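You operate a simulated robot arm through the tools that you are given. There is no shell and no other tool.

You are at the controls of a simulated robot arm. One attempt, no reset.

## Task
Put things in order on the long bench. At the end: the red clip is on the teal box; the blue brush from the long bench stands on top of the orange air filter; the silver spacer block from the long bench stands where the yellow brush stood; the yellow brush stands where the red clip stood; whatever was shut is shut again. Leave all else as you found it, and nothing knocked over.

The check looks at the end state, three seconds after you hand in, the way a careful person would. Anything else that was tipped, shoved, dropped, spilled or broken makes it a failure.

## Robot
A 7-joint arm with a two-finger gripper, fixed in place. Base frame: the origin is at the foot of the arm, x ahead of it, y to its left, z up; the work surface is at about z = 850. Units: mm, degrees, N and s.
With the tool pointing down near the work surface it reaches from about 340 to 720 mm from the base axis. Its first joint turns from -66.0 to 66.0 degrees. Payload 2.45 kg.
The tool frame sits at the grasp point between the pads (the TCP): z along the fingers, y along the line on which they close. The tips reach 26 mm beyond it. Largest opening 96 mm; the body of the gripper starts 69 mm behind the TCP.
Orientation is that of the tool frame in the base frame, as [roll, pitch, yaw] about the fixed x, y, z axes, in that order (R = Rz(yaw) Ry(pitch) Rx(roll)). With the fingers straight down and closing along the base's y, the tool's x points along the base's -x, its y along +y and its z along -z.

## Interface
- The arm moves only by the tool step_arm. Its argument "increments" is a list of rows, each a list of 3 entries, a list of its own where there are three numbers: the opening, from 0 (shut) to 1 (fully open), then the shift along the tool's x, y, z in units of 400 mm (1.0 is 400 mm), then the turn, a rotation vector about the tool's x, y, z in units of 180 degrees (1.0 is 180 degrees). In form: [[hand, [dx, dy, dz], [wx, wy, wz]], ...]. A call has 1 to 20 rows; each row is the pose to reach, as a shift and turn from the pose commanded when the call began, along the tool's axes at that moment. A call with a number of a shift or a turn outside -1 to 1 is refused whole. A row lasts 0.2 s, in which the tool goes at most 50 mm and 8.6 degrees; a call with a longer step from one row to the next is refused whole, and so is a gripper value outside its range. A pose out of reach is approached as far as the arm can. The call stops where the force on the tool passes 40 N (or 10 N more than at its start, if that is more) or the arm is blocked; 0.2 s more then pass. The fingers move at their own pace and stop on an object; they squeeze with about 32 N. The grip force told is the motor's: it shows also when the fingers shut on nothing. Time passes only in rows, and 0.2 s behind the last, so rows that repeat a pose let the fingers close. The reply holds the time, the measured pose of the TCP, the force on the tool along the base axes, the opening and the grip force, in the units named above and with some noise, with the torque about the TCP (base axes, N m) and any sound that the robot's microphone picked up.
- Cameras (640 x 400 px; columns grow to the right, rows downward): "scene" is fixed at [164.3, -396.8, 1412.5]; the picture's right is [0.75, -0.66, 0.00], its down [-0.44, -0.51, -0.74] and it looks along [0.48, 0.56, -0.67] (base axes); focal length 275 px, centre (320, 200). "wrist" rides on the gripper at [82, 3, -98] in the tool frame; the picture's right is [-0.04, 1.00, 0.00], its down [-0.73, -0.03, -0.68] and it looks along [-0.68, -0.03, 0.73] (tool axes); focal length 256 px, centre (320, 200). There is no depth. A picture from a camera that has moved, and an enlarged one, comes with that camera's place and axes in the base frame and with its lens.
- camera(camera): a new picture of that camera. No time passes.
- enlarge(camera, box): a new picture of the part [left, top, right, bottom] of that camera's present view, enlarged. No time passes.
- sign_off(): hands the job in; it is judged then, once.

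Places have to be worked out from the pictures, the camera data and where the tool is seen. Open the gripper and draw the arm clear of the work before you hand the job in, unless the task says otherwise.

The tools are called after "Call:" by a JSON object that holds its "name" and its "arguments". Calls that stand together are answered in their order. step_arm: Moves the arm, as the interface text tells. Its arguments: {"type":"object","properties":{"increments":{"type":"array"}},"required":["increments"]} The other tools are called the same way: camera (camera) takes a picture; enlarge (camera, box) takes an enlarged picture of a part of a camera's view; sign_off () hands the job in.

At the start:

```text
time_s: 0.0
ee_pos: [420.7, 234.4, 1145.9]
ee_rot: [-180.0, 0.1, 180.0]
wrist_force: [0.0, 0.1, 0.8]
wrist_torque: [0.0, -0.01, -0.01]
width: 96.1
finger_force: 0.1
```

scene: 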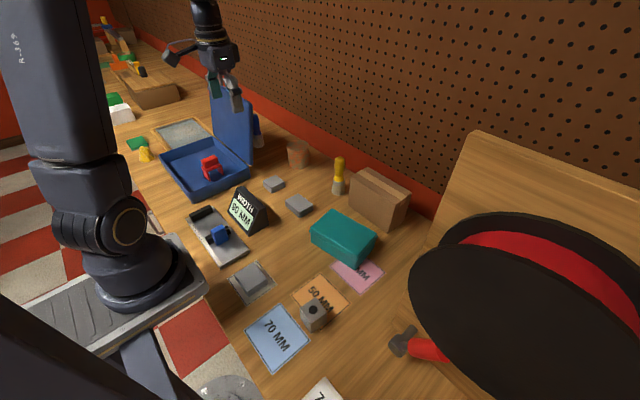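
wrist: 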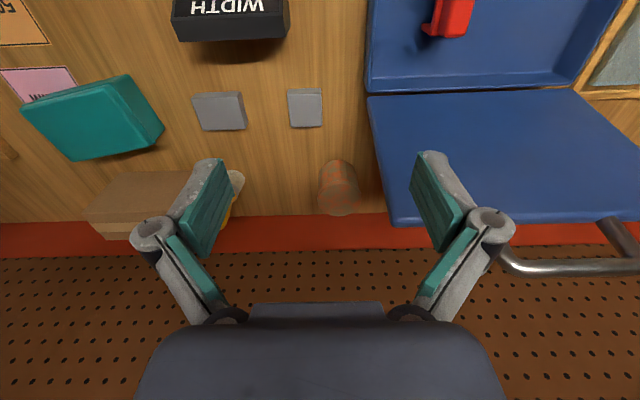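

I start with a closer look at the scene to identify the objects before moving.

Call:
{"name": "enlarge", "arguments": {"camera": "scene", "box": [140, 100, 300, 200]}}

Call:
{"name": "enlarge", "arguments": {"camera": "scene", "box": [180, 180, 340, 280]}}

Call:
{"name": "enlarge", "arguments": {"camera": "scene", "box": [260, 130, 420, 230]}}

Call:
{"name": "enlarge", "arguments": {"camera": "scene", "box": [220, 240, 460, 400]}}

Call:
{"name": "enlarge", "arguments": {"camera": "scene", "box": [80, 0, 240, 170]}}

```text
4.00 times, centred on (220, 150) of scene
camera zoom: at [164.3, -396.8, 1412.5], right [0.75, -0.66, 0.0], down [-0.44, -0.51, -0.74], along [0.48, 0.56, -0.67], focal length 1101 px, centre (720, 400)
```

zoom: 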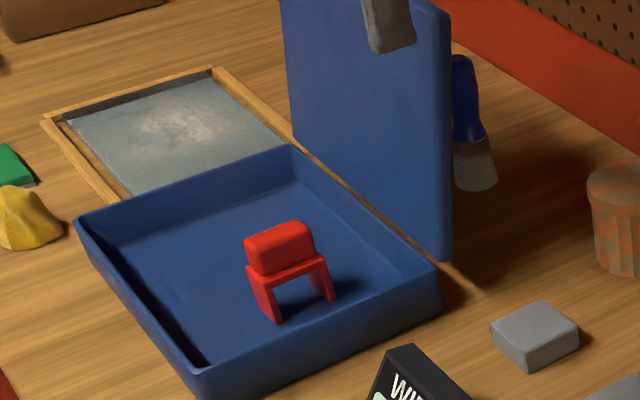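

```text
4.00 times, centred on (260, 230) of scene
camera zoom: at [164.3, -396.8, 1412.5], right [0.75, -0.66, 0.0], down [-0.44, -0.51, -0.74], along [0.48, 0.56, -0.67], focal length 1101 px, centre (560, 80)
```

zoom: 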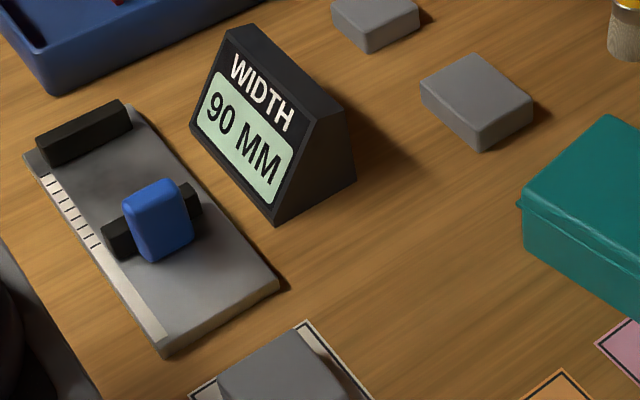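

```text
4.00 times, centred on (340, 180) of scene
camera zoom: at [164.3, -396.8, 1412.5], right [0.75, -0.66, 0.0], down [-0.44, -0.51, -0.74], along [0.48, 0.56, -0.67], focal length 1101 px, centre (240, 280)
```

zoom: 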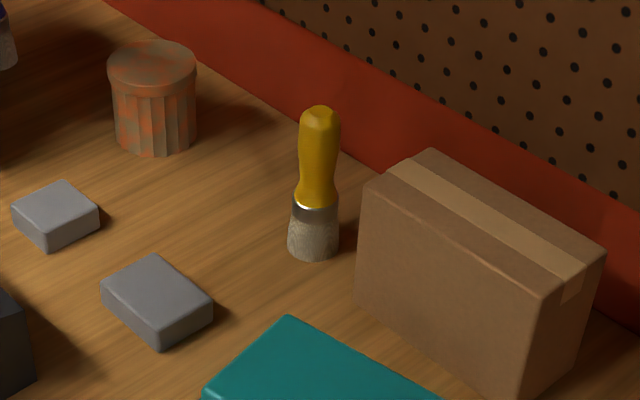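

```text
2.50 times, centred on (340, 320) of scene
camera zoom: at [164.3, -396.8, 1412.5], right [0.75, -0.66, 0.0], down [-0.44, -0.51, -0.74], along [0.48, 0.56, -0.67], focal length 688 px, centre (270, -100)
```

zoom: 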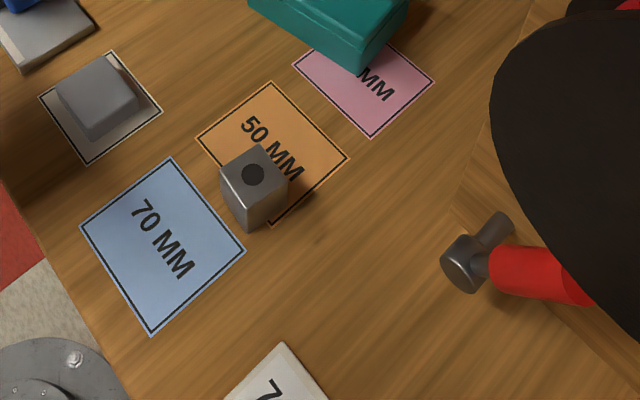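

```text
2.35 times, centred on (160, 85) of scene
camera zoom: at [164.3, -396.8, 1412.5], right [0.75, -0.66, 0.0], down [-0.44, -0.51, -0.74], along [0.48, 0.56, -0.67], focal length 648 px, centre (696, 471)
```

zoom: 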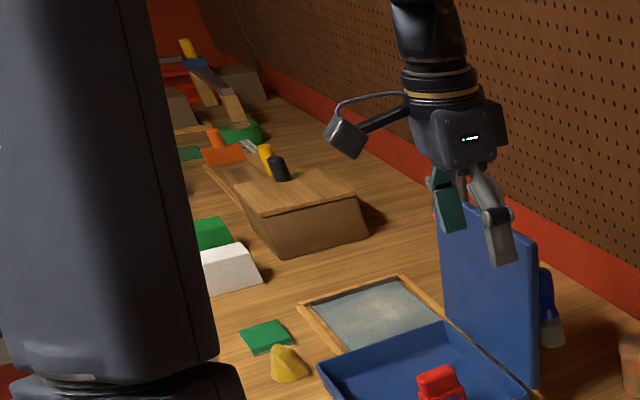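

The scene shows the red clip in the open blue box, the blue brush behind that box's lid, the orange pleated filter, the yellow brush by the carton, and the silver block with a hole on the 50 MM card. I estimate the clip at about (379, 382), so I move above it at z≈1080 for a wrist view.

Call:
{"name": "step_arm", "arguments": {"increments": [[1, [0.026, 0.092, 0.0], [0, 0, 0]], [1, [0.052, 0.184, 0.04], [0, 0, 0]], [1, [0.078, 0.277, 0.1], [0, 0, 0]], [1, [0.104, 0.369, 0.165], [0, 0, 0]], [1, [0.104, 0.369, 0.165], [0, 0, 0]]]}}

Call:
{"name": "camera", "arguments": {"camera": "wrist"}}

Call:
{"name": "camera", "arguments": {"camera": "scene"}}

```text
time_s: 1.2
ee_pos: [378.7, 383.9, 1076.8]
ee_rot: [179.9, -0.1, 180.0]
wrist_force: [-0.6, -1.5, 0.1]
wrist_torque: [0.02, 0.03, 0.0]
width: 95.7
finger_force: 0.0
```

```text
taken
camera wrist: at [296.5, 387.2, 1174.3], right [0.04, 1.0, 0.0], down [0.73, -0.03, 0.68], along [0.68, -0.03, -0.73], focal length 256 px, centre (320, 200)
```

wrist: 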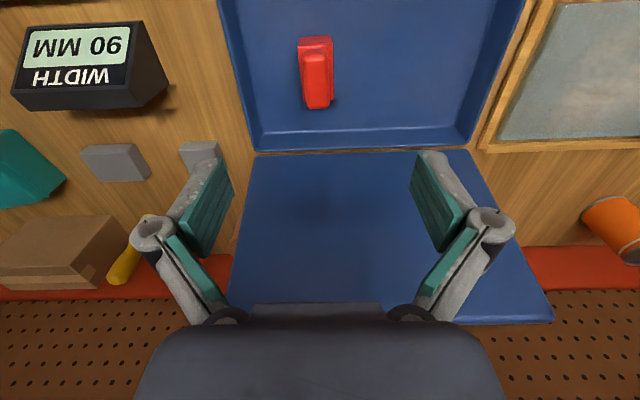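

```text
taken
```

scene: 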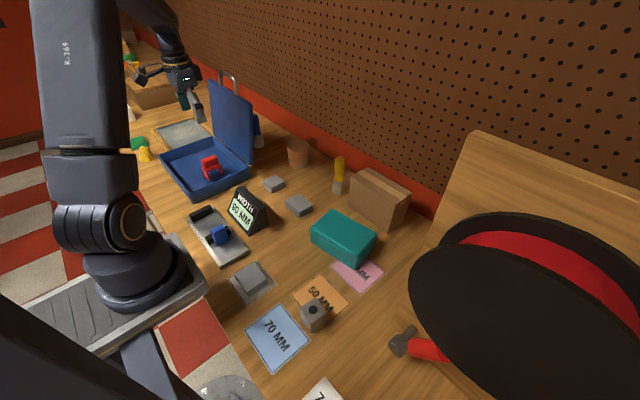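

Besides the pleated filter, the wrist view shows another orange cylinder far to the left. I zoom in on the clip, that object and the filter to tell them apart.

Call:
{"name": "enlarge", "arguments": {"camera": "wrist", "box": [540, 160, 640, 300]}}

Call:
{"name": "enlarge", "arguments": {"camera": "wrist", "box": [270, 20, 370, 120]}}

Call:
{"name": "enlarge", "arguments": {"camera": "scene", "box": [80, 40, 200, 170]}}

Call:
{"name": "enlarge", "arguments": {"camera": "scene", "box": [180, 60, 320, 180]}}

Call:
{"name": "enlarge", "arguments": {"camera": "scene", "box": [80, 0, 180, 70]}}

```text
2.86 times, centred on (590, 230) of wrist
camera zoom: at [296.5, 387.2, 1174.3], right [0.04, 1.0, 0.0], down [0.73, -0.03, 0.68], along [0.68, -0.03, -0.73], focal length 731 px, centre (-451, 114)
```

zoom: 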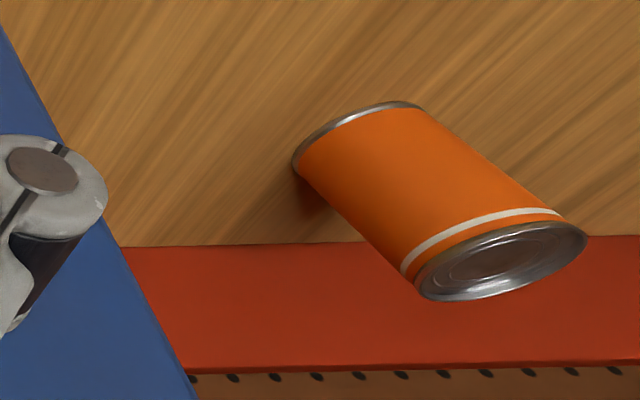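

```text
4.00 times, centred on (320, 70) of wrist
camera zoom: at [296.5, 387.2, 1174.3], right [0.04, 1.0, 0.0], down [0.73, -0.03, 0.68], along [0.68, -0.03, -0.73], focal length 1024 px, centre (320, 720)
```

zoom: 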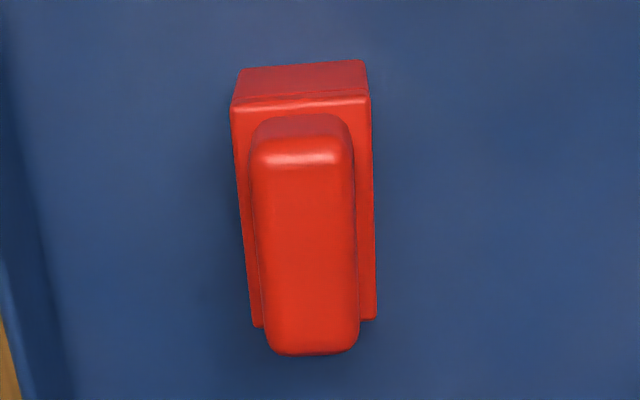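

```text
3.08 times, centred on (140, 105) of scene
camera zoom: at [164.4, -396.8, 1412.5], right [0.75, -0.66, 0.0], down [-0.44, -0.51, -0.74], along [0.48, 0.56, -0.67], focal length 847 px, centre (874, 492)
```

zoom: 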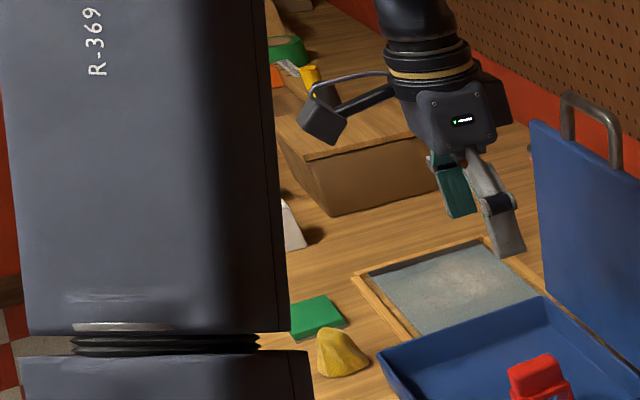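

```text
3.33 times, centred on (250, 120) of scene
camera zoom: at [164.4, -396.8, 1412.5], right [0.75, -0.66, 0.0], down [-0.44, -0.51, -0.74], along [0.48, 0.56, -0.67], focal length 918 px, centre (553, 467)
```

zoom: 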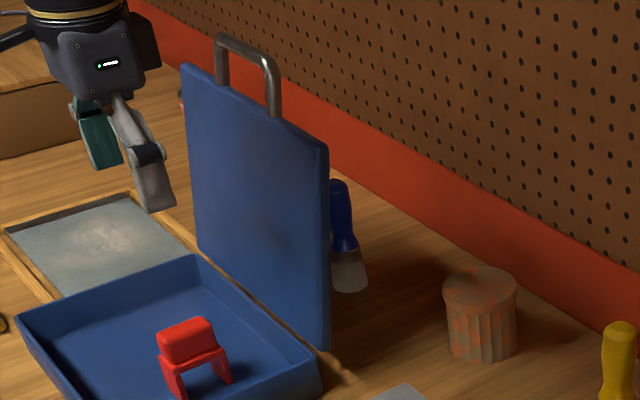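

```text
5.71 times, centred on (130, 35) of scene
camera zoom: at [164.4, -396.8, 1412.5], right [0.75, -0.66, 0.0], down [-0.44, -0.51, -0.74], along [0.48, 0.56, -0.67], focal length 1573 px, centre (1406, 1143)
```

zoom: 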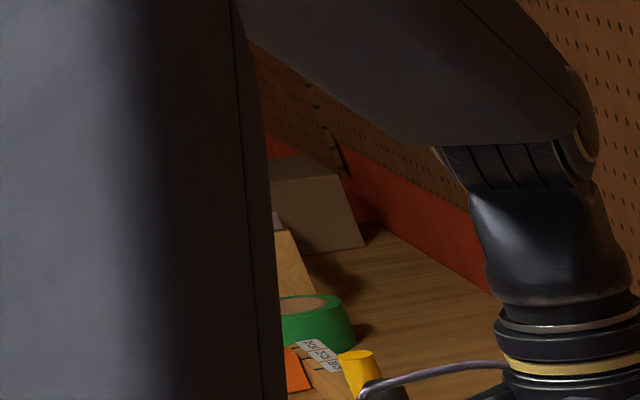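

The far orange thing is a tin can, so the pleated cylinder at about (632, 256) is the air filter. I enlarge the clip in the scene view for heights, and the teal box and the other items I'll handle.

Call:
{"name": "enlarge", "arguments": {"camera": "scene", "box": [190, 145, 240, 185]}}

Call:
{"name": "enlarge", "arguments": {"camera": "scene", "box": [300, 200, 390, 290]}}

Call:
{"name": "enlarge", "arguments": {"camera": "scene", "box": [280, 280, 350, 340]}}

Call:
{"name": "enlarge", "arguments": {"camera": "scene", "box": [270, 130, 360, 210]}}

```text
10.00 times, centred on (215, 165) of scene
camera zoom: at [164.4, -396.8, 1412.5], right [0.75, -0.66, 0.0], down [-0.44, -0.51, -0.74], along [0.48, 0.56, -0.67], focal length 2753 px, centre (1370, 550)
```

zoom: 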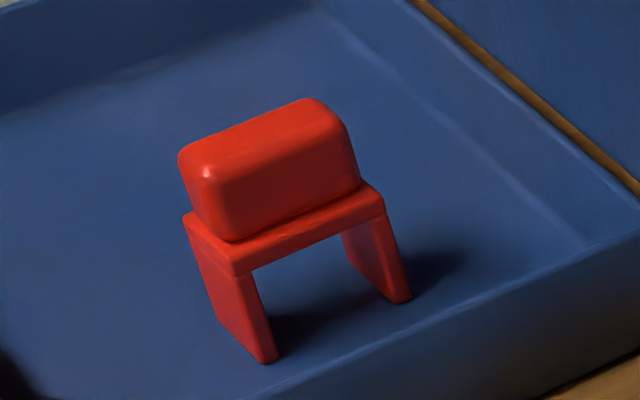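

```text
4.44 times, centred on (345, 245) of scene
camera zoom: at [164.4, -396.8, 1412.5], right [0.75, -0.66, 0.0], down [-0.44, -0.51, -0.74], along [0.48, 0.56, -0.67], focal length 1224 px, centre (209, 0)
```

zoom: 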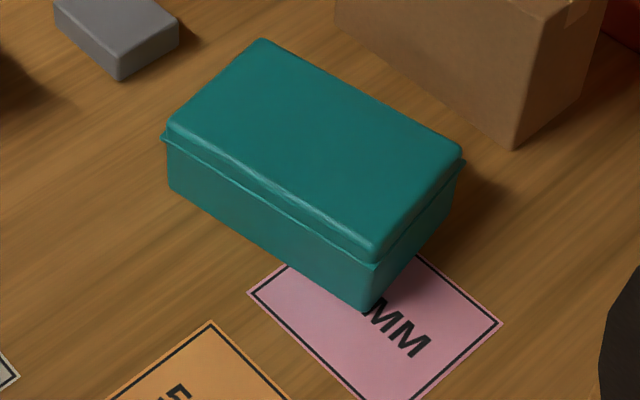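

```text
6.67 times, centred on (315, 310) of scene
camera zoom: at [164.4, -396.8, 1412.5], right [0.75, -0.66, 0.0], down [-0.44, -0.51, -0.74], along [0.48, 0.56, -0.67], focal length 1836 px, centre (353, -533)
```

zoom: 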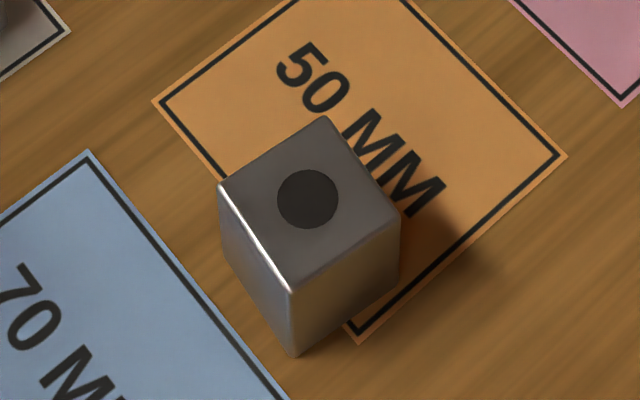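

```text
5.00 times, centred on (315, 170) of scene
camera zoom: at [164.4, -396.8, 1412.5], right [0.75, -0.66, 0.0], down [-0.44, -0.51, -0.74], along [0.48, 0.56, -0.67], focal length 1377 px, centre (345, 350)
```

zoom: 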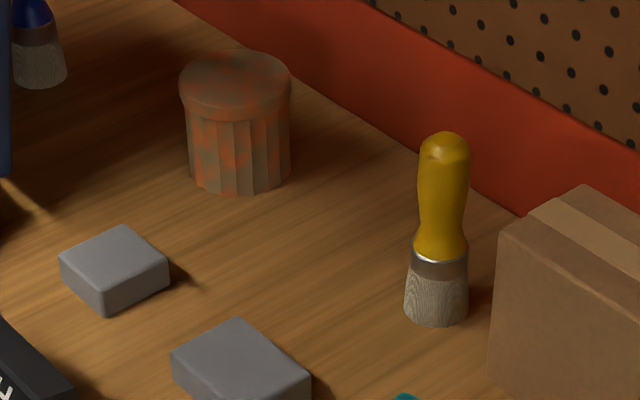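

The clip is aligned with the base axes at about (381, 380): bridge 33 mm wide in y, top at z≈922. I narrow the gripper to about 58 mm so that it clears the box wall and go down to z≈960 to check alignment.

Call:
{"name": "step_arm", "arguments": {"increments": [[0.6, [-0.006, -0.01, 0.1], [0, 0, 0]], [0.6, [-0.006, -0.01, 0.2], [0, 0, 0]], [0.6, [-0.006, -0.01, 0.29], [0, 0, 0]], [0.6, [-0.006, -0.01, 0.29], [0, 0, 0]], [0.6, [-0.006, -0.01, 0.29], [0, 0, 0]]]}}

Call:
{"name": "camera", "arguments": {"camera": "wrist"}}

```text
time_s: 2.4
ee_pos: [381.7, 379.0, 960.6]
ee_rot: [-180.0, 0.0, 180.0]
wrist_force: [0.4, 0.0, -0.1]
wrist_torque: [0.01, 0.0, -0.01]
width: 57.5
finger_force: 0.1
```

```text
taken
camera wrist: at [302.0, 382.5, 1058.4], right [0.04, 1.0, 0.0], down [0.73, -0.03, 0.68], along [0.68, -0.03, -0.73], focal length 256 px, centre (320, 200)
```

wrist: 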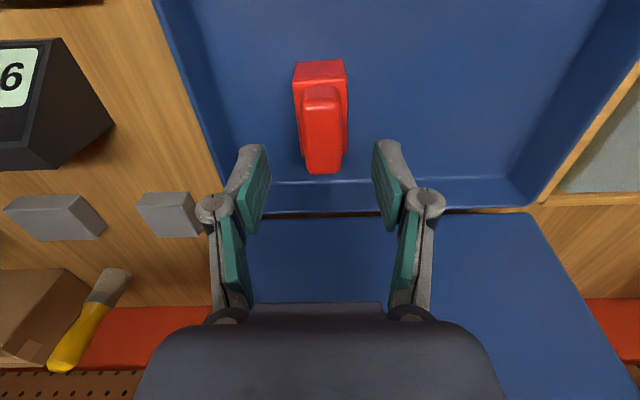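

The clip looks centred between the fingers. I check its position along x with an enlarged wrist view before I go down.

Call:
{"name": "enlarge", "arguments": {"camera": "wrist", "box": [240, 40, 400, 200]}}

```text
2.50 times, centred on (320, 120) of wrist
camera zoom: at [302.0, 382.5, 1058.4], right [0.04, 1.0, 0.0], down [0.73, -0.03, 0.68], along [0.68, -0.03, -0.73], focal length 640 px, centre (320, 400)
```

zoom: 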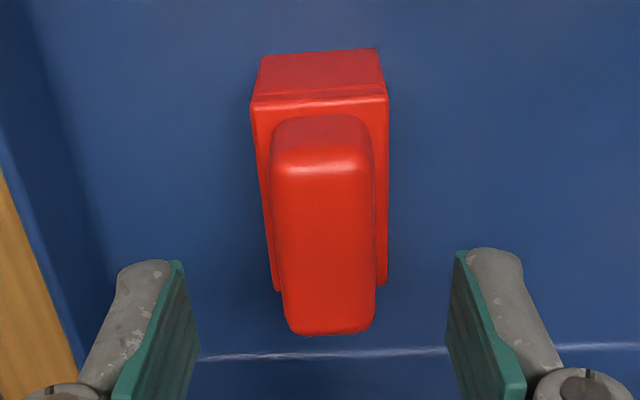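

Ridge centre computes to about (380, 379.5), which matches the TCP. I go down 60 mm to z≈900, then close on the bridge.

Call:
{"name": "step_arm", "arguments": {"increments": [[0.6, [0.004, 0, 0.05], [0, 0, 0]], [0.6, [0.004, 0, 0.1], [0, 0, 0]], [0.6, [0.004, 0, 0.15], [0, 0, 0]], [0.6, [0.004, 0, 0.15], [0, 0, 0]]]}}

Call:
{"name": "step_arm", "arguments": {"increments": [[0.2, [0, 0, 0], [0, 0, 0]], [0.2, [0, 0, 0], [0, 0, 0]], [0.2, [0, 0, 0], [0, 0, 0]], [0.2, [0, 0, 0], [0, 0, 0]]]}}

Call:
{"name": "camera", "arguments": {"camera": "wrist"}}

```text
time_s: 3.4
ee_pos: [381.0, 378.2, 903.6]
ee_rot: [-180.0, -0.1, -180.0]
wrist_force: [0.0, 0.6, -0.2]
wrist_torque: [0.01, -0.01, -0.01]
width: 57.7
finger_force: 0.0
```

```text
time_s: 4.4
ee_pos: [382.0, 379.0, 903.4]
ee_rot: [180.0, 0.0, -180.0]
wrist_force: [-0.1, 0.3, -0.8]
wrist_torque: [0.03, -0.02, -0.03]
width: 32.3
finger_force: 32.0
```

```text
taken
camera wrist: at [300.6, 382.6, 1001.1], right [0.04, 1.0, 0.0], down [0.73, -0.03, 0.68], along [0.68, -0.03, -0.73], focal length 256 px, centre (320, 200)
```

wrist: 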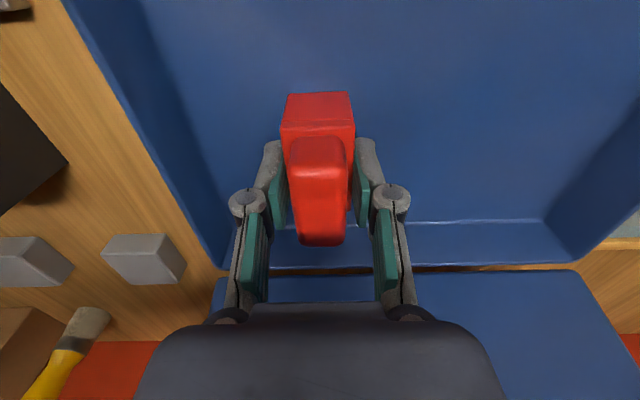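

The clip is held (width 32.3, 32 N). I lift it straight up 120 mm.

Call:
{"name": "step_arm", "arguments": {"increments": [[0.2, [0, 0, -0.05], [0, 0, 0]], [0.2, [0, 0, -0.15], [0, 0, 0]], [0.2, [0, 0, -0.25], [0, 0, 0]], [0.2, [0, 0, -0.32], [0, 0, 0]], [0.2, [0, 0, -0.32], [0, 0, 0]]]}}

Call:
{"name": "camera", "arguments": {"camera": "scene"}}

```text
time_s: 5.6
ee_pos: [380.3, 379.8, 1033.4]
ee_rot: [180.0, 0.1, 180.0]
wrist_force: [0.4, -0.6, -0.3]
wrist_torque: [0.0, 0.01, 0.0]
width: 32.1
finger_force: 31.8
```

```text
taken
```

scene: 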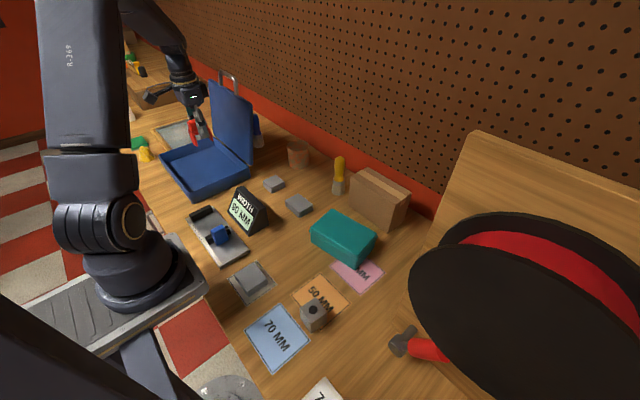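

The clip came up cleanly. I carry it across at z≈1033 towards the teal box, in two legs.

Call:
{"name": "step_arm", "arguments": {"increments": [[0.2, [-0.026, -0.107, 0], [0, 0, 0]], [0.2, [-0.053, -0.214, 0], [0, 0, 0]], [0.2, [-0.079, -0.321, 0], [0, 0, 0]], [0.2, [-0.106, -0.429, 0], [0, 0, 0]], [0.2, [-0.132, -0.536, 0], [0, 0, 0]], [0.2, [-0.159, -0.643, 0], [0, 0, 0]], [0.2, [-0.185, -0.75, 0], [0, 0, 0]]]}}

Call:
{"name": "step_arm", "arguments": {"increments": [[0.2, [-0.027, -0.11, 0], [0, 0, 0]], [0.2, [-0.055, -0.22, 0], [0, 0, 0]], [0.2, [-0.083, -0.33, 0], [0, 0, 0]], [0.2, [-0.11, -0.4425, 0], [0, 0, 0]], [0.2, [-0.11, -0.4425, 0], [0, 0, 0]], [0.2, [-0.11, -0.4425, 0], [0, 0, 0]]]}}

Call:
{"name": "camera", "arguments": {"camera": "wrist"}}

Call:
{"name": "camera", "arguments": {"camera": "scene"}}

```text
time_s: 7.2
ee_pos: [453.3, 77.6, 1031.1]
ee_rot: [180.0, 0.0, -179.9]
wrist_force: [0.8, 0.3, -0.5]
wrist_torque: [0.01, 0.02, -0.03]
width: 32.1
finger_force: 32.6
```

```text
time_s: 8.6
ee_pos: [497.7, -99.7, 1031.1]
ee_rot: [180.0, 0.1, -180.0]
wrist_force: [-0.7, 0.6, -0.2]
wrist_torque: [0.0, -0.04, -0.02]
width: 32.4
finger_force: 32.3
```

```text
taken
camera wrist: at [417.2, -95.6, 1128.6], right [0.04, 1.0, 0.0], down [0.73, -0.03, 0.68], along [0.68, -0.03, -0.73], focal length 256 px, centre (320, 200)
```

wrist: 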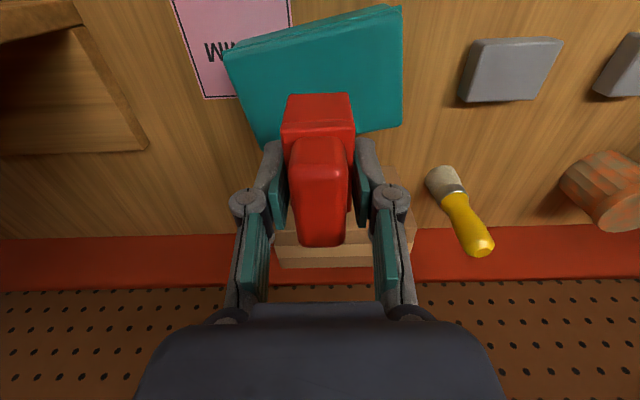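

```text
taken
```

scene: 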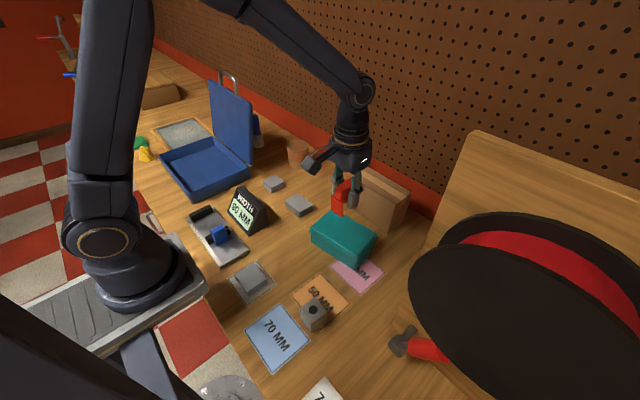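

The box top corners from the wrist view agree with the scene estimate: centre (499, -98), top z≈902. I lower the clip to about 8 mm above contact, still gripped.

Call:
{"name": "step_arm", "arguments": {"increments": [[0.2, [0, 0, 0.08], [0, 0, 0]], [0.2, [0, 0, 0.15], [0, 0, 0]], [0.2, [0, 0, 0.182], [0, 0, 0]], [0.2, [0, 0, 0.182], [0, 0, 0]]]}}

Call:
{"name": "enlarge", "arguments": {"camera": "scene", "box": [300, 170, 400, 270]}}

```text
time_s: 9.6
ee_pos: [497.5, -97.2, 959.5]
ee_rot: [-180.0, -0.1, -180.0]
wrist_force: [0.9, -0.4, -0.8]
wrist_torque: [0.02, 0.03, 0.01]
width: 32.3
finger_force: 31.9
```

```text
4.00 times, centred on (350, 220) of scene
camera zoom: at [164.3, -396.8, 1412.5], right [0.75, -0.66, 0.0], down [-0.44, -0.51, -0.74], along [0.48, 0.56, -0.67], focal length 1101 px, centre (200, 120)
```

zoom: 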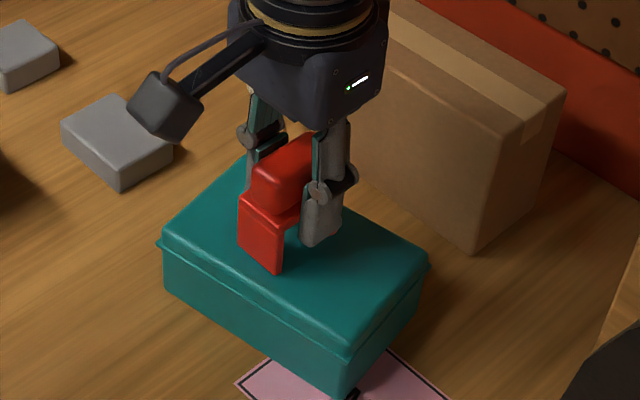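

The clip is just above the box top. I descend in small steps and watch the vertical force.

Call:
{"name": "step_arm", "arguments": {"increments": [[0.2, [0, 0, 0.004], [0, 0, 0]], [0.2, [0, 0, 0.008], [0, 0, 0]], [0.2, [0, 0, 0.0125], [0, 0, 0]], [0.2, [0, 0, 0.0125], [0, 0, 0]]]}}

Call:
{"name": "enlarge", "arguments": {"camera": "scene", "box": [320, 190, 380, 250]}}

```text
time_s: 10.6
ee_pos: [498.0, -98.2, 953.8]
ee_rot: [180.0, 0.2, -180.0]
wrist_force: [-1.7, 1.1, 23.5]
wrist_torque: [-0.02, -0.04, -0.03]
width: 32.1
finger_force: 31.8
```

```text
6.67 times, centred on (350, 220) of scene
camera zoom: at [163.9, -396.7, 1412.6], right [0.75, -0.66, 0.0], down [-0.44, -0.51, -0.74], along [0.49, 0.56, -0.67], focal length 1836 px, centre (120, 67)
```

zoom: 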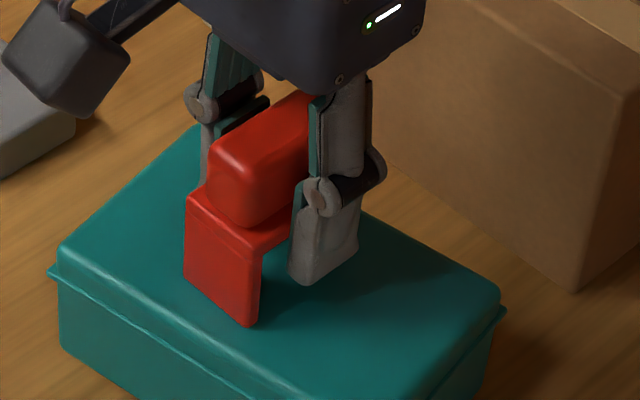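

Contact at 23 N: the clip's feet are on the box. I ease off about 1 mm, open to 55 mm and lift straight up.

Call:
{"name": "step_arm", "arguments": {"increments": [[0.2, [0, 0, -0.0025], [0, 0, 0]], [0.35, [0, 0, -0.0025], [0, 0, 0]], [0.58, [0, 0, -0.0025], [0, 0, 0]], [0.58, [0, 0, -0.0025], [0, 0, 0]], [0.58, [0, 0, -0.0025], [0, 0, 0]]]}}

Call:
{"name": "step_arm", "arguments": {"increments": [[0.58, [0, 0, -0.05], [0, 0, 0]], [0.58, [0, 0, -0.15], [0, 0, 0]], [0.58, [0, 0, -0.25], [0, 0, 0]], [0.58, [0, 0, -0.25], [0, 0, 0]]]}}

Call:
{"name": "enlarge", "arguments": {"camera": "scene", "box": [300, 170, 400, 270]}}

Call:
{"name": "camera", "arguments": {"camera": "wrist"}}

```text
time_s: 11.8
ee_pos: [497.5, -98.4, 954.8]
ee_rot: [-180.0, 0.0, 179.9]
wrist_force: [0.1, 0.4, -0.2]
wrist_torque: [0.01, -0.03, 0.02]
width: 55.7
finger_force: 0.1
```

```text
time_s: 12.8
ee_pos: [498.1, -97.4, 1053.4]
ee_rot: [180.0, 0.0, 180.0]
wrist_force: [0.5, 0.4, -0.7]
wrist_torque: [-0.01, -0.02, -0.03]
width: 55.8
finger_force: 0.0
```

```text
4.00 times, centred on (350, 220) of scene
camera zoom: at [164.3, -396.8, 1412.5], right [0.75, -0.66, 0.0], down [-0.44, -0.51, -0.74], along [0.48, 0.56, -0.67], focal length 1101 px, centre (200, 120)
```

zoom: 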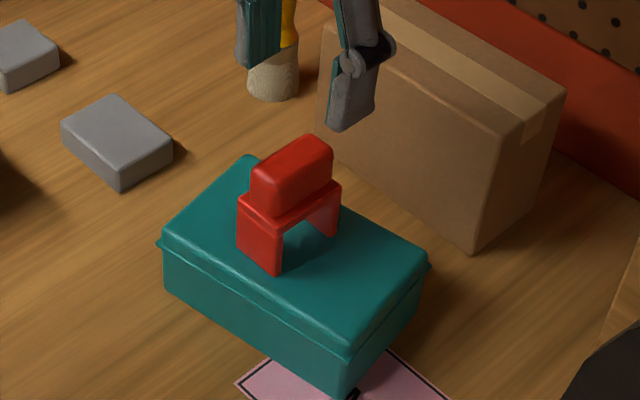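

```text
taken
camera wrist: at [416.6, -93.8, 1151.1], right [0.04, 1.0, 0.0], down [0.73, -0.03, 0.68], along [0.68, -0.03, -0.73], focal length 256 px, centre (320, 200)
```

wrist: 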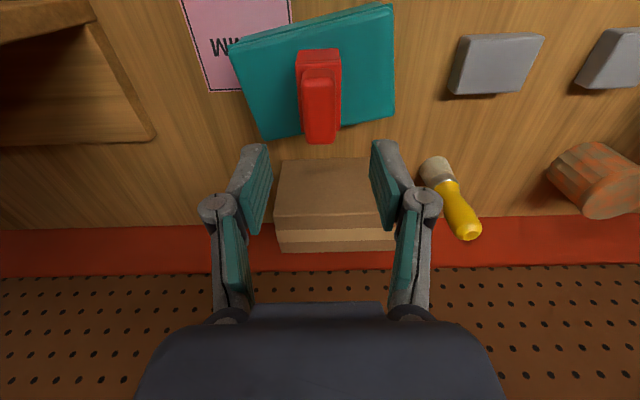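

The clip stands on the teal box. From this view the yellow brush's base is at about (640.5, 63) with its top near z≈972, so I move over it at z≈1053.

Call:
{"name": "step_arm", "arguments": {"increments": [[0.6, [-0.07, 0.08, 0], [0, 0, 0]], [0.6, [-0.14, 0.16, 0], [0, 0, 0]], [0.6, [-0.21, 0.24, 0], [0, 0, 0]], [0.6, [-0.28, 0.32, 0], [0, 0, 0]], [0.6, [-0.356, 0.4025, 0], [0, 0, 0]], [0.6, [-0.356, 0.4025, 0], [0, 0, 0]], [0.6, [-0.356, 0.4025, 0], [0, 0, 0]]]}}

Call:
{"name": "camera", "arguments": {"camera": "wrist"}}

Call:
{"name": "enlarge", "arguments": {"camera": "wrist", "box": [260, 20, 380, 180]}}

```text
time_s: 14.4
ee_pos: [639.5, 62.2, 1054.4]
ee_rot: [-179.9, 0.0, -179.9]
wrist_force: [1.0, 0.1, 0.1]
wrist_torque: [0.02, 0.0, -0.02]
width: 57.9
finger_force: 0.1
```

```text
taken
camera wrist: at [558.9, 66.5, 1151.7], right [0.04, 1.0, 0.0], down [0.73, -0.03, 0.68], along [0.68, -0.03, -0.73], focal length 256 px, centre (320, 200)
```

wrist: 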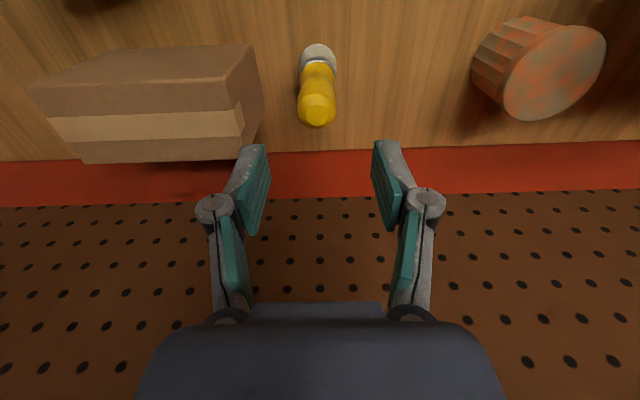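

```text
2.50 times, centred on (320, 100) of wrist
camera zoom: at [558.9, 66.5, 1151.7], right [0.04, 1.0, 0.0], down [0.73, -0.03, 0.68], along [0.68, -0.03, -0.73], focal length 640 px, centre (320, 450)
```

zoom: 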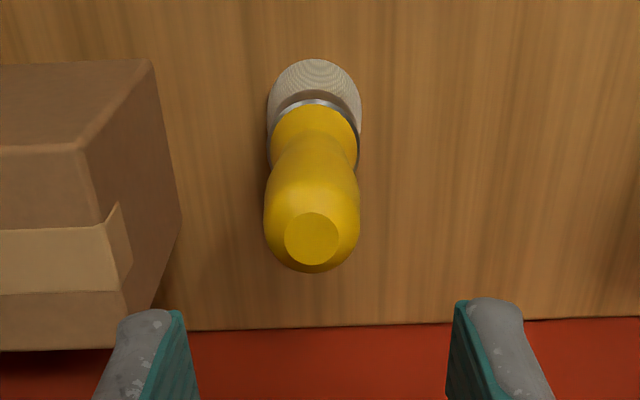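

The brush's axis is at (639.5, 60), so I shift 2.5 mm in -y and go down to z≈935 around the handle.

Call:
{"name": "step_arm", "arguments": {"increments": [[0.6, [0, -0.006, 0.05], [0, 0, 0]], [0.6, [0, -0.006, 0.15], [0, 0, 0]], [0.6, [0, -0.006, 0.25], [0, 0, 0]], [0.6, [0, -0.006, 0.297], [0, 0, 0]], [0.6, [0, -0.006, 0.297], [0, 0, 0]]]}}

Call:
{"name": "camera", "arguments": {"camera": "wrist"}}

Call:
{"name": "enlarge", "arguments": {"camera": "scene", "box": [300, 130, 400, 220]}}

```text
time_s: 15.6
ee_pos: [638.5, 59.3, 935.6]
ee_rot: [179.9, 0.0, 179.9]
wrist_force: [0.5, -0.7, 0.8]
wrist_torque: [-0.01, 0.02, 0.02]
width: 57.5
finger_force: 0.0
```

```text
taken
camera wrist: at [558.2, 64.3, 1032.7], right [0.04, 1.0, 0.0], down [0.73, -0.03, 0.68], along [0.68, -0.03, -0.73], focal length 256 px, centre (320, 200)
```

wrist: 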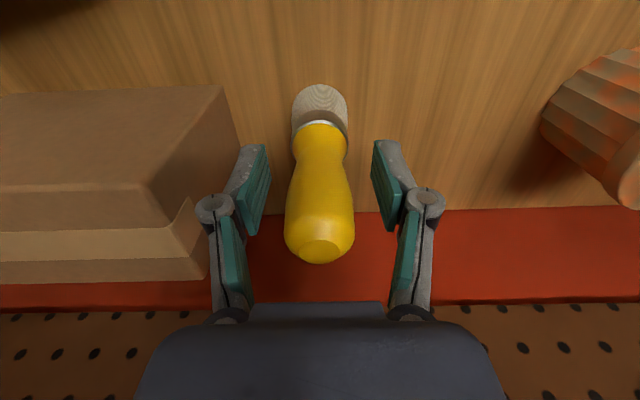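

```text
4.44 times, centred on (350, 175) of scene
camera zoom: at [164.3, -396.8, 1412.5], right [0.75, -0.66, 0.0], down [-0.44, -0.51, -0.74], along [0.48, 0.56, -0.67], focal length 1224 px, centre (187, 311)
```

zoom: 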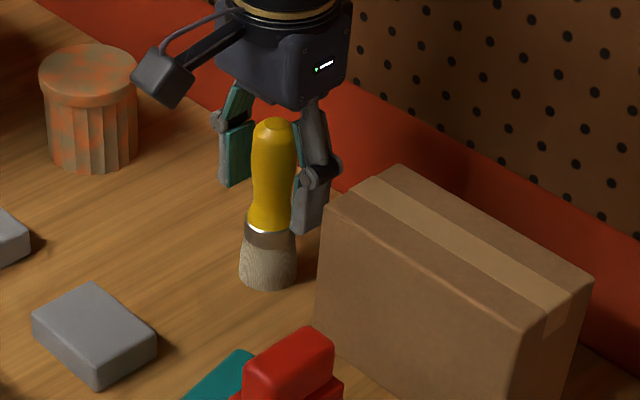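

The handle sits midway between the fingers. I close on it.

Call:
{"name": "step_arm", "arguments": {"increments": [[0.4, [0, 0, 0], [0, 0, 0]], [0.3, [0, 0, 0], [0, 0, 0]], [0.2, [0, 0, 0], [0, 0, 0]], [0.15, [0, 0, 0], [0, 0, 0]], [0.15, [0, 0, 0], [0, 0, 0]], [0.15, [0, 0, 0], [0, 0, 0]]]}}

Call:
{"name": "camera", "arguments": {"camera": "wrist"}}

Call:
{"name": "enlarge", "arguments": {"camera": "scene", "box": [300, 130, 400, 220]}}

```text
time_s: 17.0
ee_pos: [638.6, 59.3, 935.0]
ee_rot: [180.0, 0.0, -180.0]
wrist_force: [-0.2, -0.6, -0.1]
wrist_torque: [0.0, -0.01, -0.02]
width: 28.2
finger_force: 32.1
```

```text
taken
camera wrist: at [558.2, 64.3, 1032.9], right [0.04, 1.0, 0.0], down [0.73, -0.03, 0.68], along [0.68, -0.03, -0.73], focal length 256 px, centre (320, 200)
```

wrist: 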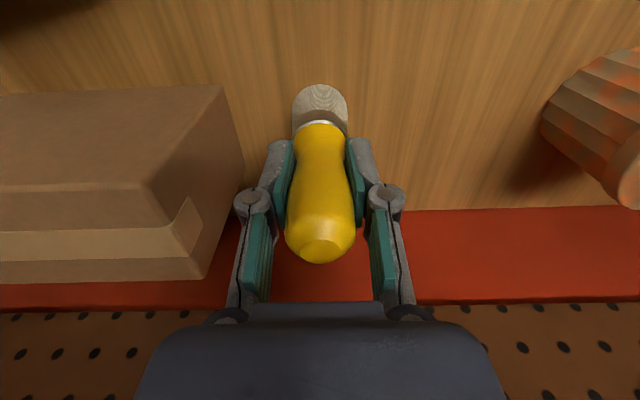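

```text
4.44 times, centred on (350, 175) of scene
camera zoom: at [164.3, -396.8, 1412.5], right [0.75, -0.66, 0.0], down [-0.44, -0.51, -0.74], along [0.48, 0.56, -0.67], focal length 1224 px, centre (187, 311)
```

zoom: 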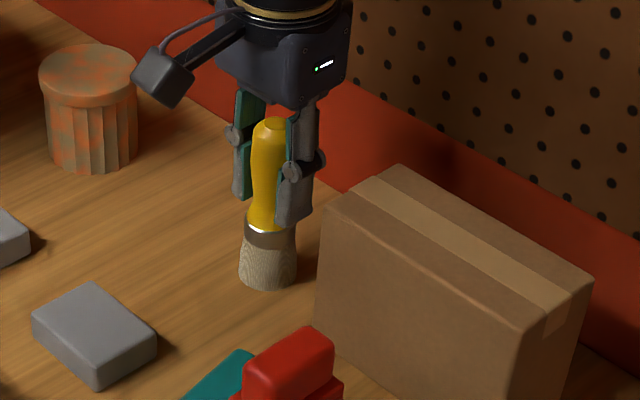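

Held at 28.2 mm. I lift 125 mm, then draw the brush back to x≈381 before swinging left, so that it stays clear of the blue lid.

Call:
{"name": "step_arm", "arguments": {"increments": [[0.15, [0, 0, -0.03], [0, 0, 0]], [0.15, [0, 0, -0.1], [0, 0, 0]], [0.15, [0, 0, -0.21], [0, 0, 0]], [0.15, [0, 0, -0.3125], [0, 0, 0]], [0.15, [0, 0, -0.3125], [0, 0, 0]]]}}

Call:
{"name": "step_arm", "arguments": {"increments": [[0.15, [0.107, 0, 0], [0, 0, 0]], [0.15, [0.215, 0, 0], [0, 0, 0]], [0.15, [0.322, 0, 0], [0, 0, 0]], [0.15, [0.43, 0, 0], [0, 0, 0]], [0.15, [0.538, 0.0, 0], [0, 0, 0]], [0.15, [0.645, 0.0, 0], [0, 0, 0]], [0.15, [0.645, 0.115, 0], [0, 0, 0]], [0.15, [0.645, 0.23, 0], [0, 0, 0]], [0.15, [0.645, 0.345, 0], [0, 0, 0]], [0.15, [0.645, 0.46, 0], [0, 0, 0]], [0.15, [0.645, 0.575, 0], [0, 0, 0]], [0.15, [0.645, 0.69, 0], [0, 0, 0]], [0.15, [0.645, 0.8, 0], [0, 0, 0]], [0.15, [0.645, 0.8, 0], [0, 0, 0]], [0.15, [0.645, 0.8, 0], [0, 0, 0]]]}}

Call:
{"name": "camera", "arguments": {"camera": "wrist"}}

Call:
{"name": "camera", "arguments": {"camera": "scene"}}

```text
time_s: 18.2
ee_pos: [641.1, 61.2, 1064.0]
ee_rot: [180.0, 0.0, -180.0]
wrist_force: [-0.1, 0.9, -1.1]
wrist_torque: [0.0, -0.01, -0.03]
width: 28.1
finger_force: 31.3
```

```text
time_s: 21.4
ee_pos: [380.7, 383.1, 1061.4]
ee_rot: [-180.0, 0.0, 179.9]
wrist_force: [0.1, 0.3, -0.9]
wrist_torque: [0.0, -0.03, -0.02]
width: 27.9
finger_force: 31.9
```

```text
taken
camera wrist: at [301.3, 387.8, 1158.2], right [0.04, 1.0, 0.0], down [0.73, -0.03, 0.68], along [0.68, -0.03, -0.73], focal length 256 px, centre (320, 200)
```

wrist: 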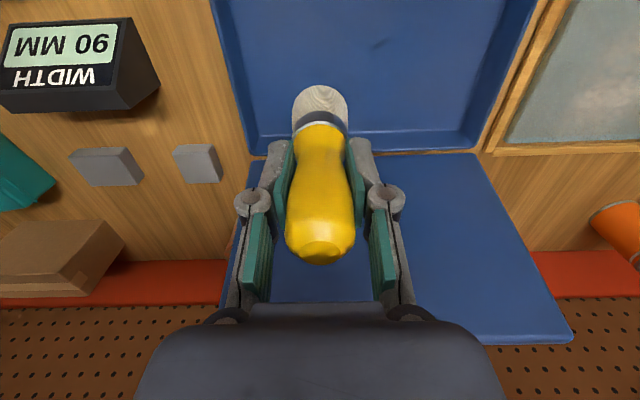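

```text
taken
```

scene: 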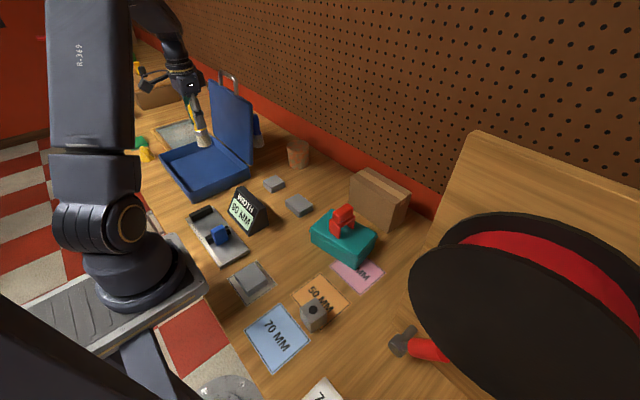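

The brush hangs over the blue box. I hold for a moment for a steadier pose reading before lowering.

Call:
{"name": "step_arm", "arguments": {"increments": [[0.15, [0, -0.005, 0], [0, 0, 0]], [0.15, [0, -0.005, 0], [0, 0, 0]]]}}

Call:
{"name": "camera", "arguments": {"camera": "wrist"}}

```text
time_s: 22.0
ee_pos: [380.6, 380.7, 1061.9]
ee_rot: [180.0, -0.1, -180.0]
wrist_force: [-0.1, 0.7, -0.3]
wrist_torque: [0.01, 0.01, 0.01]
width: 28.1
finger_force: 31.7
```

```text
taken
camera wrist: at [301.0, 384.5, 1158.6], right [0.04, 1.0, 0.0], down [0.73, -0.03, 0.68], along [0.68, -0.03, -0.73], focal length 256 px, centre (320, 200)
```

wrist: 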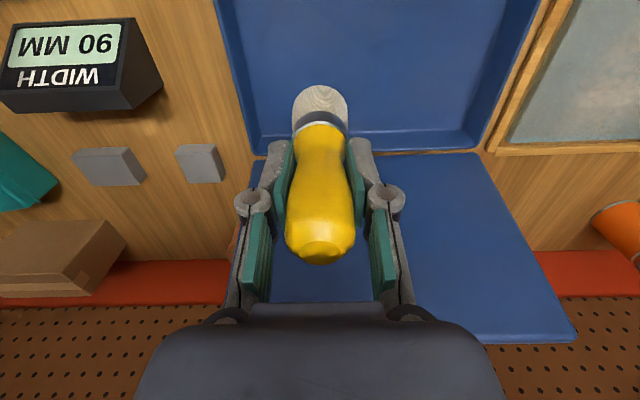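

Position is good at (380.6, 380.7). I lower the brush to just above the box floor, stopping about 10 mm short of the expected contact.

Call:
{"name": "step_arm", "arguments": {"increments": [[0.15, [0, -0.001, 0.08], [0, 0, 0]], [0.15, [0, -0.001, 0.18], [0, 0, 0]], [0.15, [0, -0.001, 0.25], [0, 0, 0]], [0.15, [0, -0.001, 0.275], [0, 0, 0]], [0.15, [0, -0.001, 0.275], [0, 0, 0]]]}}

Call:
{"name": "step_arm", "arguments": {"increments": [[0.15, [0, 0, 0.005], [0, 0, 0]], [0.15, [0, 0, 0.01], [0, 0, 0]], [0.15, [0, 0, 0.015], [0, 0, 0]], [0.15, [0, 0, 0.02], [0, 0, 0]], [0.15, [0, 0, 0.02], [0, 0, 0]]]}}

Call:
{"name": "enlarge", "arguments": {"camera": "scene", "box": [150, 90, 270, 200]}}

```text
time_s: 23.2
ee_pos: [381.1, 380.2, 951.5]
ee_rot: [-180.0, -0.1, 180.0]
wrist_force: [-0.7, 0.2, -1.1]
wrist_torque: [-0.01, 0.01, -0.02]
width: 27.8
finger_force: 31.1
```

```text
time_s: 24.4
ee_pos: [381.3, 378.6, 943.8]
ee_rot: [-180.0, -0.1, 180.0]
wrist_force: [0.7, -0.3, -0.8]
wrist_torque: [0.0, 0.02, 0.03]
width: 27.8
finger_force: 32.2
```

```text
3.64 times, centred on (210, 145) of scene
camera zoom: at [164.3, -396.8, 1412.5], right [0.75, -0.66, 0.0], down [-0.44, -0.51, -0.74], along [0.48, 0.56, -0.67], focal length 1001 px, centre (720, 400)
```

zoom: 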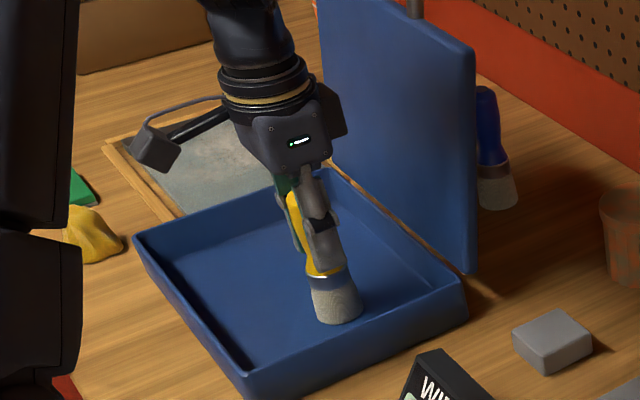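

No contact yet at z≈944, so I continue in 1.2 mm steps.

Call:
{"name": "step_arm", "arguments": {"increments": [[0.15, [0, 0, 0.003], [0, 0, 0]], [0.15, [0, 0, 0.006], [0, 0, 0]], [0.15, [0, 0, 0.009], [0, 0, 0]], [0.15, [0, 0, 0.009], [0, 0, 0]]]}}

```text
time_s: 25.4
ee_pos: [382.7, 378.0, 939.7]
ee_rot: [179.9, 0.0, 180.0]
wrist_force: [-1.6, -3.1, 21.3]
wrist_torque: [-0.06, 0.1, 0.13]
width: 27.9
finger_force: 31.8
```

The brush touches the floor (21 N). I ease up 1 mm, open, and lift clear of the handle.

Call:
{"name": "step_arm", "arguments": {"increments": [[0.15, [0, 0, -0.002], [0, 0, 0]], [0.3, [0, 0, -0.002], [0, 0, 0]], [0.45, [0, 0, -0.002], [0, 0, 0]], [0.6, [0, 0, -0.002], [0, 0, 0]], [0.6, [0, 0, -0.002], [0, 0, 0]]]}}

Call:
{"name": "camera", "arguments": {"camera": "wrist"}}

Call:
{"name": "enlarge", "arguments": {"camera": "scene", "box": [150, 90, 270, 200]}}

```text
time_s: 26.6
ee_pos: [382.1, 379.7, 939.5]
ee_rot: [-179.9, -0.1, -180.0]
wrist_force: [0.2, 0.0, 0.1]
wrist_torque: [0.0, 0.01, 0.0]
width: 57.8
finger_force: 0.0
```

```text
taken
camera wrist: at [301.0, 382.6, 1037.4], right [0.04, 1.0, 0.0], down [0.73, -0.03, 0.68], along [0.68, -0.03, -0.73], focal length 256 px, centre (320, 200)
```

wrist: 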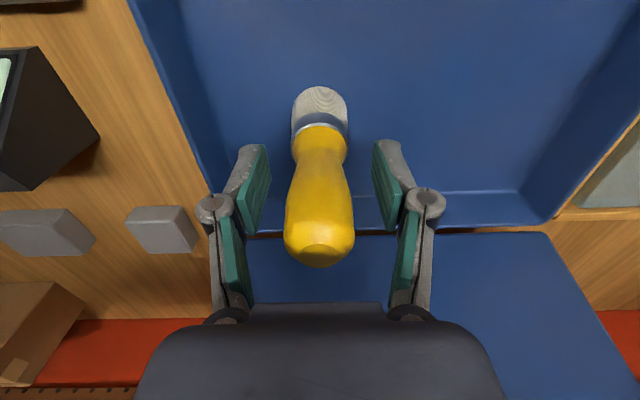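

```text
3.64 times, centred on (210, 145) of scene
camera zoom: at [164.3, -396.8, 1412.5], right [0.75, -0.66, 0.0], down [-0.44, -0.51, -0.74], along [0.48, 0.56, -0.67], focal length 1001 px, centre (720, 400)
```

zoom: 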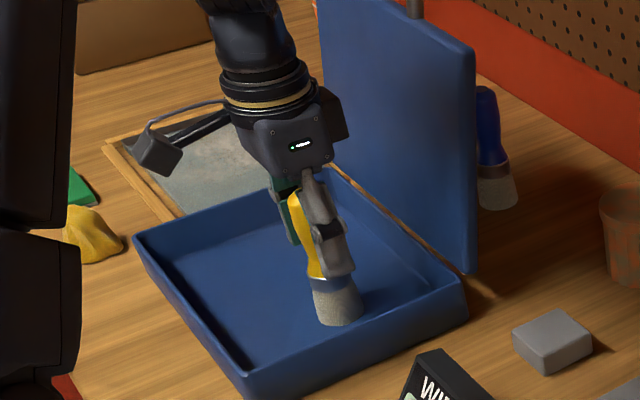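

The yellow brush stands freely in the blue box. I lift above it and head for the spacer block, keeping the path at a comfortable radius.

Call:
{"name": "step_arm", "arguments": {"increments": [[0.6, [0, 0, -0.05], [0, 0, 0]], [0.6, [0, 0, -0.15], [0, 0, 0]], [0.6, [0, 0, -0.25], [0, 0, 0]], [0.6, [0, 0, -0.33], [0, 0, 0]], [0.6, [0, 0, -0.33], [0, 0, 0]]]}}

Call:
{"name": "step_arm", "arguments": {"increments": [[0.6, [-0.015, -0.11, 0], [0, 0, 0]], [0.6, [-0.03, -0.22, 0], [0, 0, 0]], [0.6, [-0.045, -0.33, 0], [0, 0, 0]], [0.6, [-0.06, -0.44, 0], [0, 0, 0]], [0.6, [-0.075, -0.55, 0], [0, 0, 0]], [0.6, [-0.09, -0.66, 0], [0, 0, 0]], [0.6, [-0.105, -0.77, 0], [0, 0, 0]], [0.6, [-0.12, -0.88, 0], [0, 0, 0]], [0.6, [-0.12, -0.98, 0], [0, 0, 0]]]}}

Call:
{"name": "step_arm", "arguments": {"increments": [[0.6, [0.03, -0.105, 0], [0, 0, 0]], [0.6, [0.08, -0.2, 0], [0, 0, 0]], [0.6, [0.14, -0.3, 0], [0, 0, 0]], [0.6, [0.2, -0.4, 0], [0, 0, 0]], [0.6, [0.26, -0.462, 0], [0, 0, 0]], [0.6, [0.27, -0.462, 0.0], [0, 0, 0]], [0.6, [0.27, -0.462, 0.0], [0, 0, 0]]]}}

Call:
{"name": "camera", "arguments": {"camera": "wrist"}}

Call:
{"name": "camera", "arguments": {"camera": "scene"}}

```text
time_s: 27.8
ee_pos: [382.9, 376.8, 1072.7]
ee_rot: [-180.0, 0.0, -180.0]
wrist_force: [0.2, -0.1, 0.4]
wrist_torque: [-0.04, 0.02, -0.01]
width: 57.3
finger_force: 0.0
```

```text
time_s: 29.8
ee_pos: [428.3, -13.0, 1069.9]
ee_rot: [180.0, -0.1, -180.0]
wrist_force: [0.0, 0.4, 0.4]
wrist_torque: [0.02, -0.03, -0.01]
width: 57.6
finger_force: 0.0
```

```text
time_s: 31.4
ee_pos: [322.2, -199.7, 1072.5]
ee_rot: [180.0, 0.1, -180.0]
wrist_force: [0.2, -0.5, 0.2]
wrist_torque: [0.04, 0.01, 0.0]
width: 57.7
finger_force: 0.1
```

```text
taken
camera wrist: at [241.3, -194.5, 1168.8], right [0.04, 1.0, 0.0], down [0.73, -0.03, 0.68], along [0.68, -0.03, -0.73], focal length 256 px, centre (320, 200)
```

wrist: 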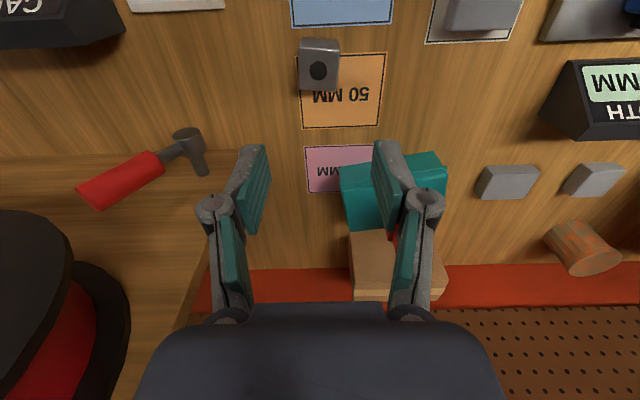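

```text
taken
```

scene: 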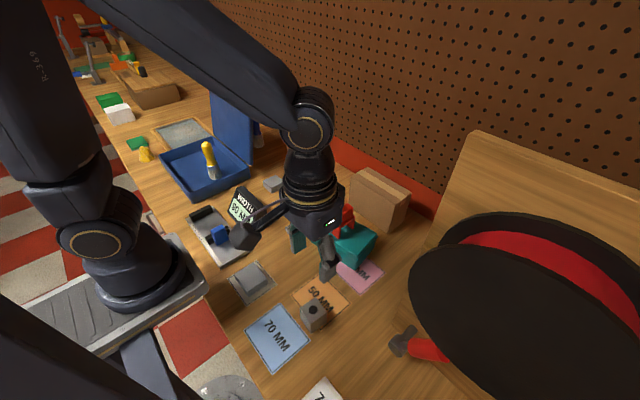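

The block with the bore is just ahead of the tool. I enlarge it to get its centre and rotation.

Call:
{"name": "enlarge", "arguments": {"camera": "wrist", "box": [280, 20, 360, 110]}}

```text
4.44 times, centred on (320, 65) of wrist
camera zoom: at [241.3, -194.5, 1168.8], right [0.04, 1.0, 0.0], down [0.73, -0.03, 0.68], along [0.68, -0.03, -0.73], focal length 1138 px, centre (320, 800)
```

zoom: 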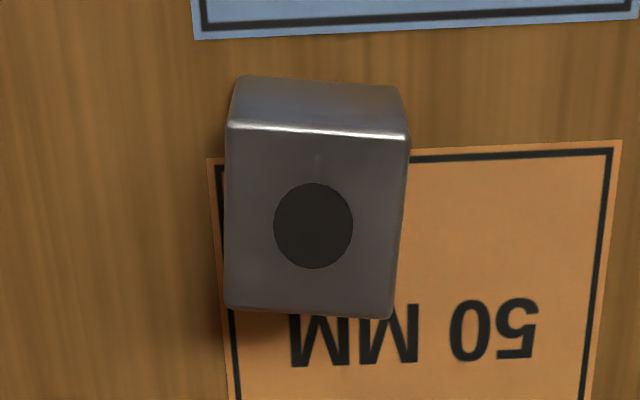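

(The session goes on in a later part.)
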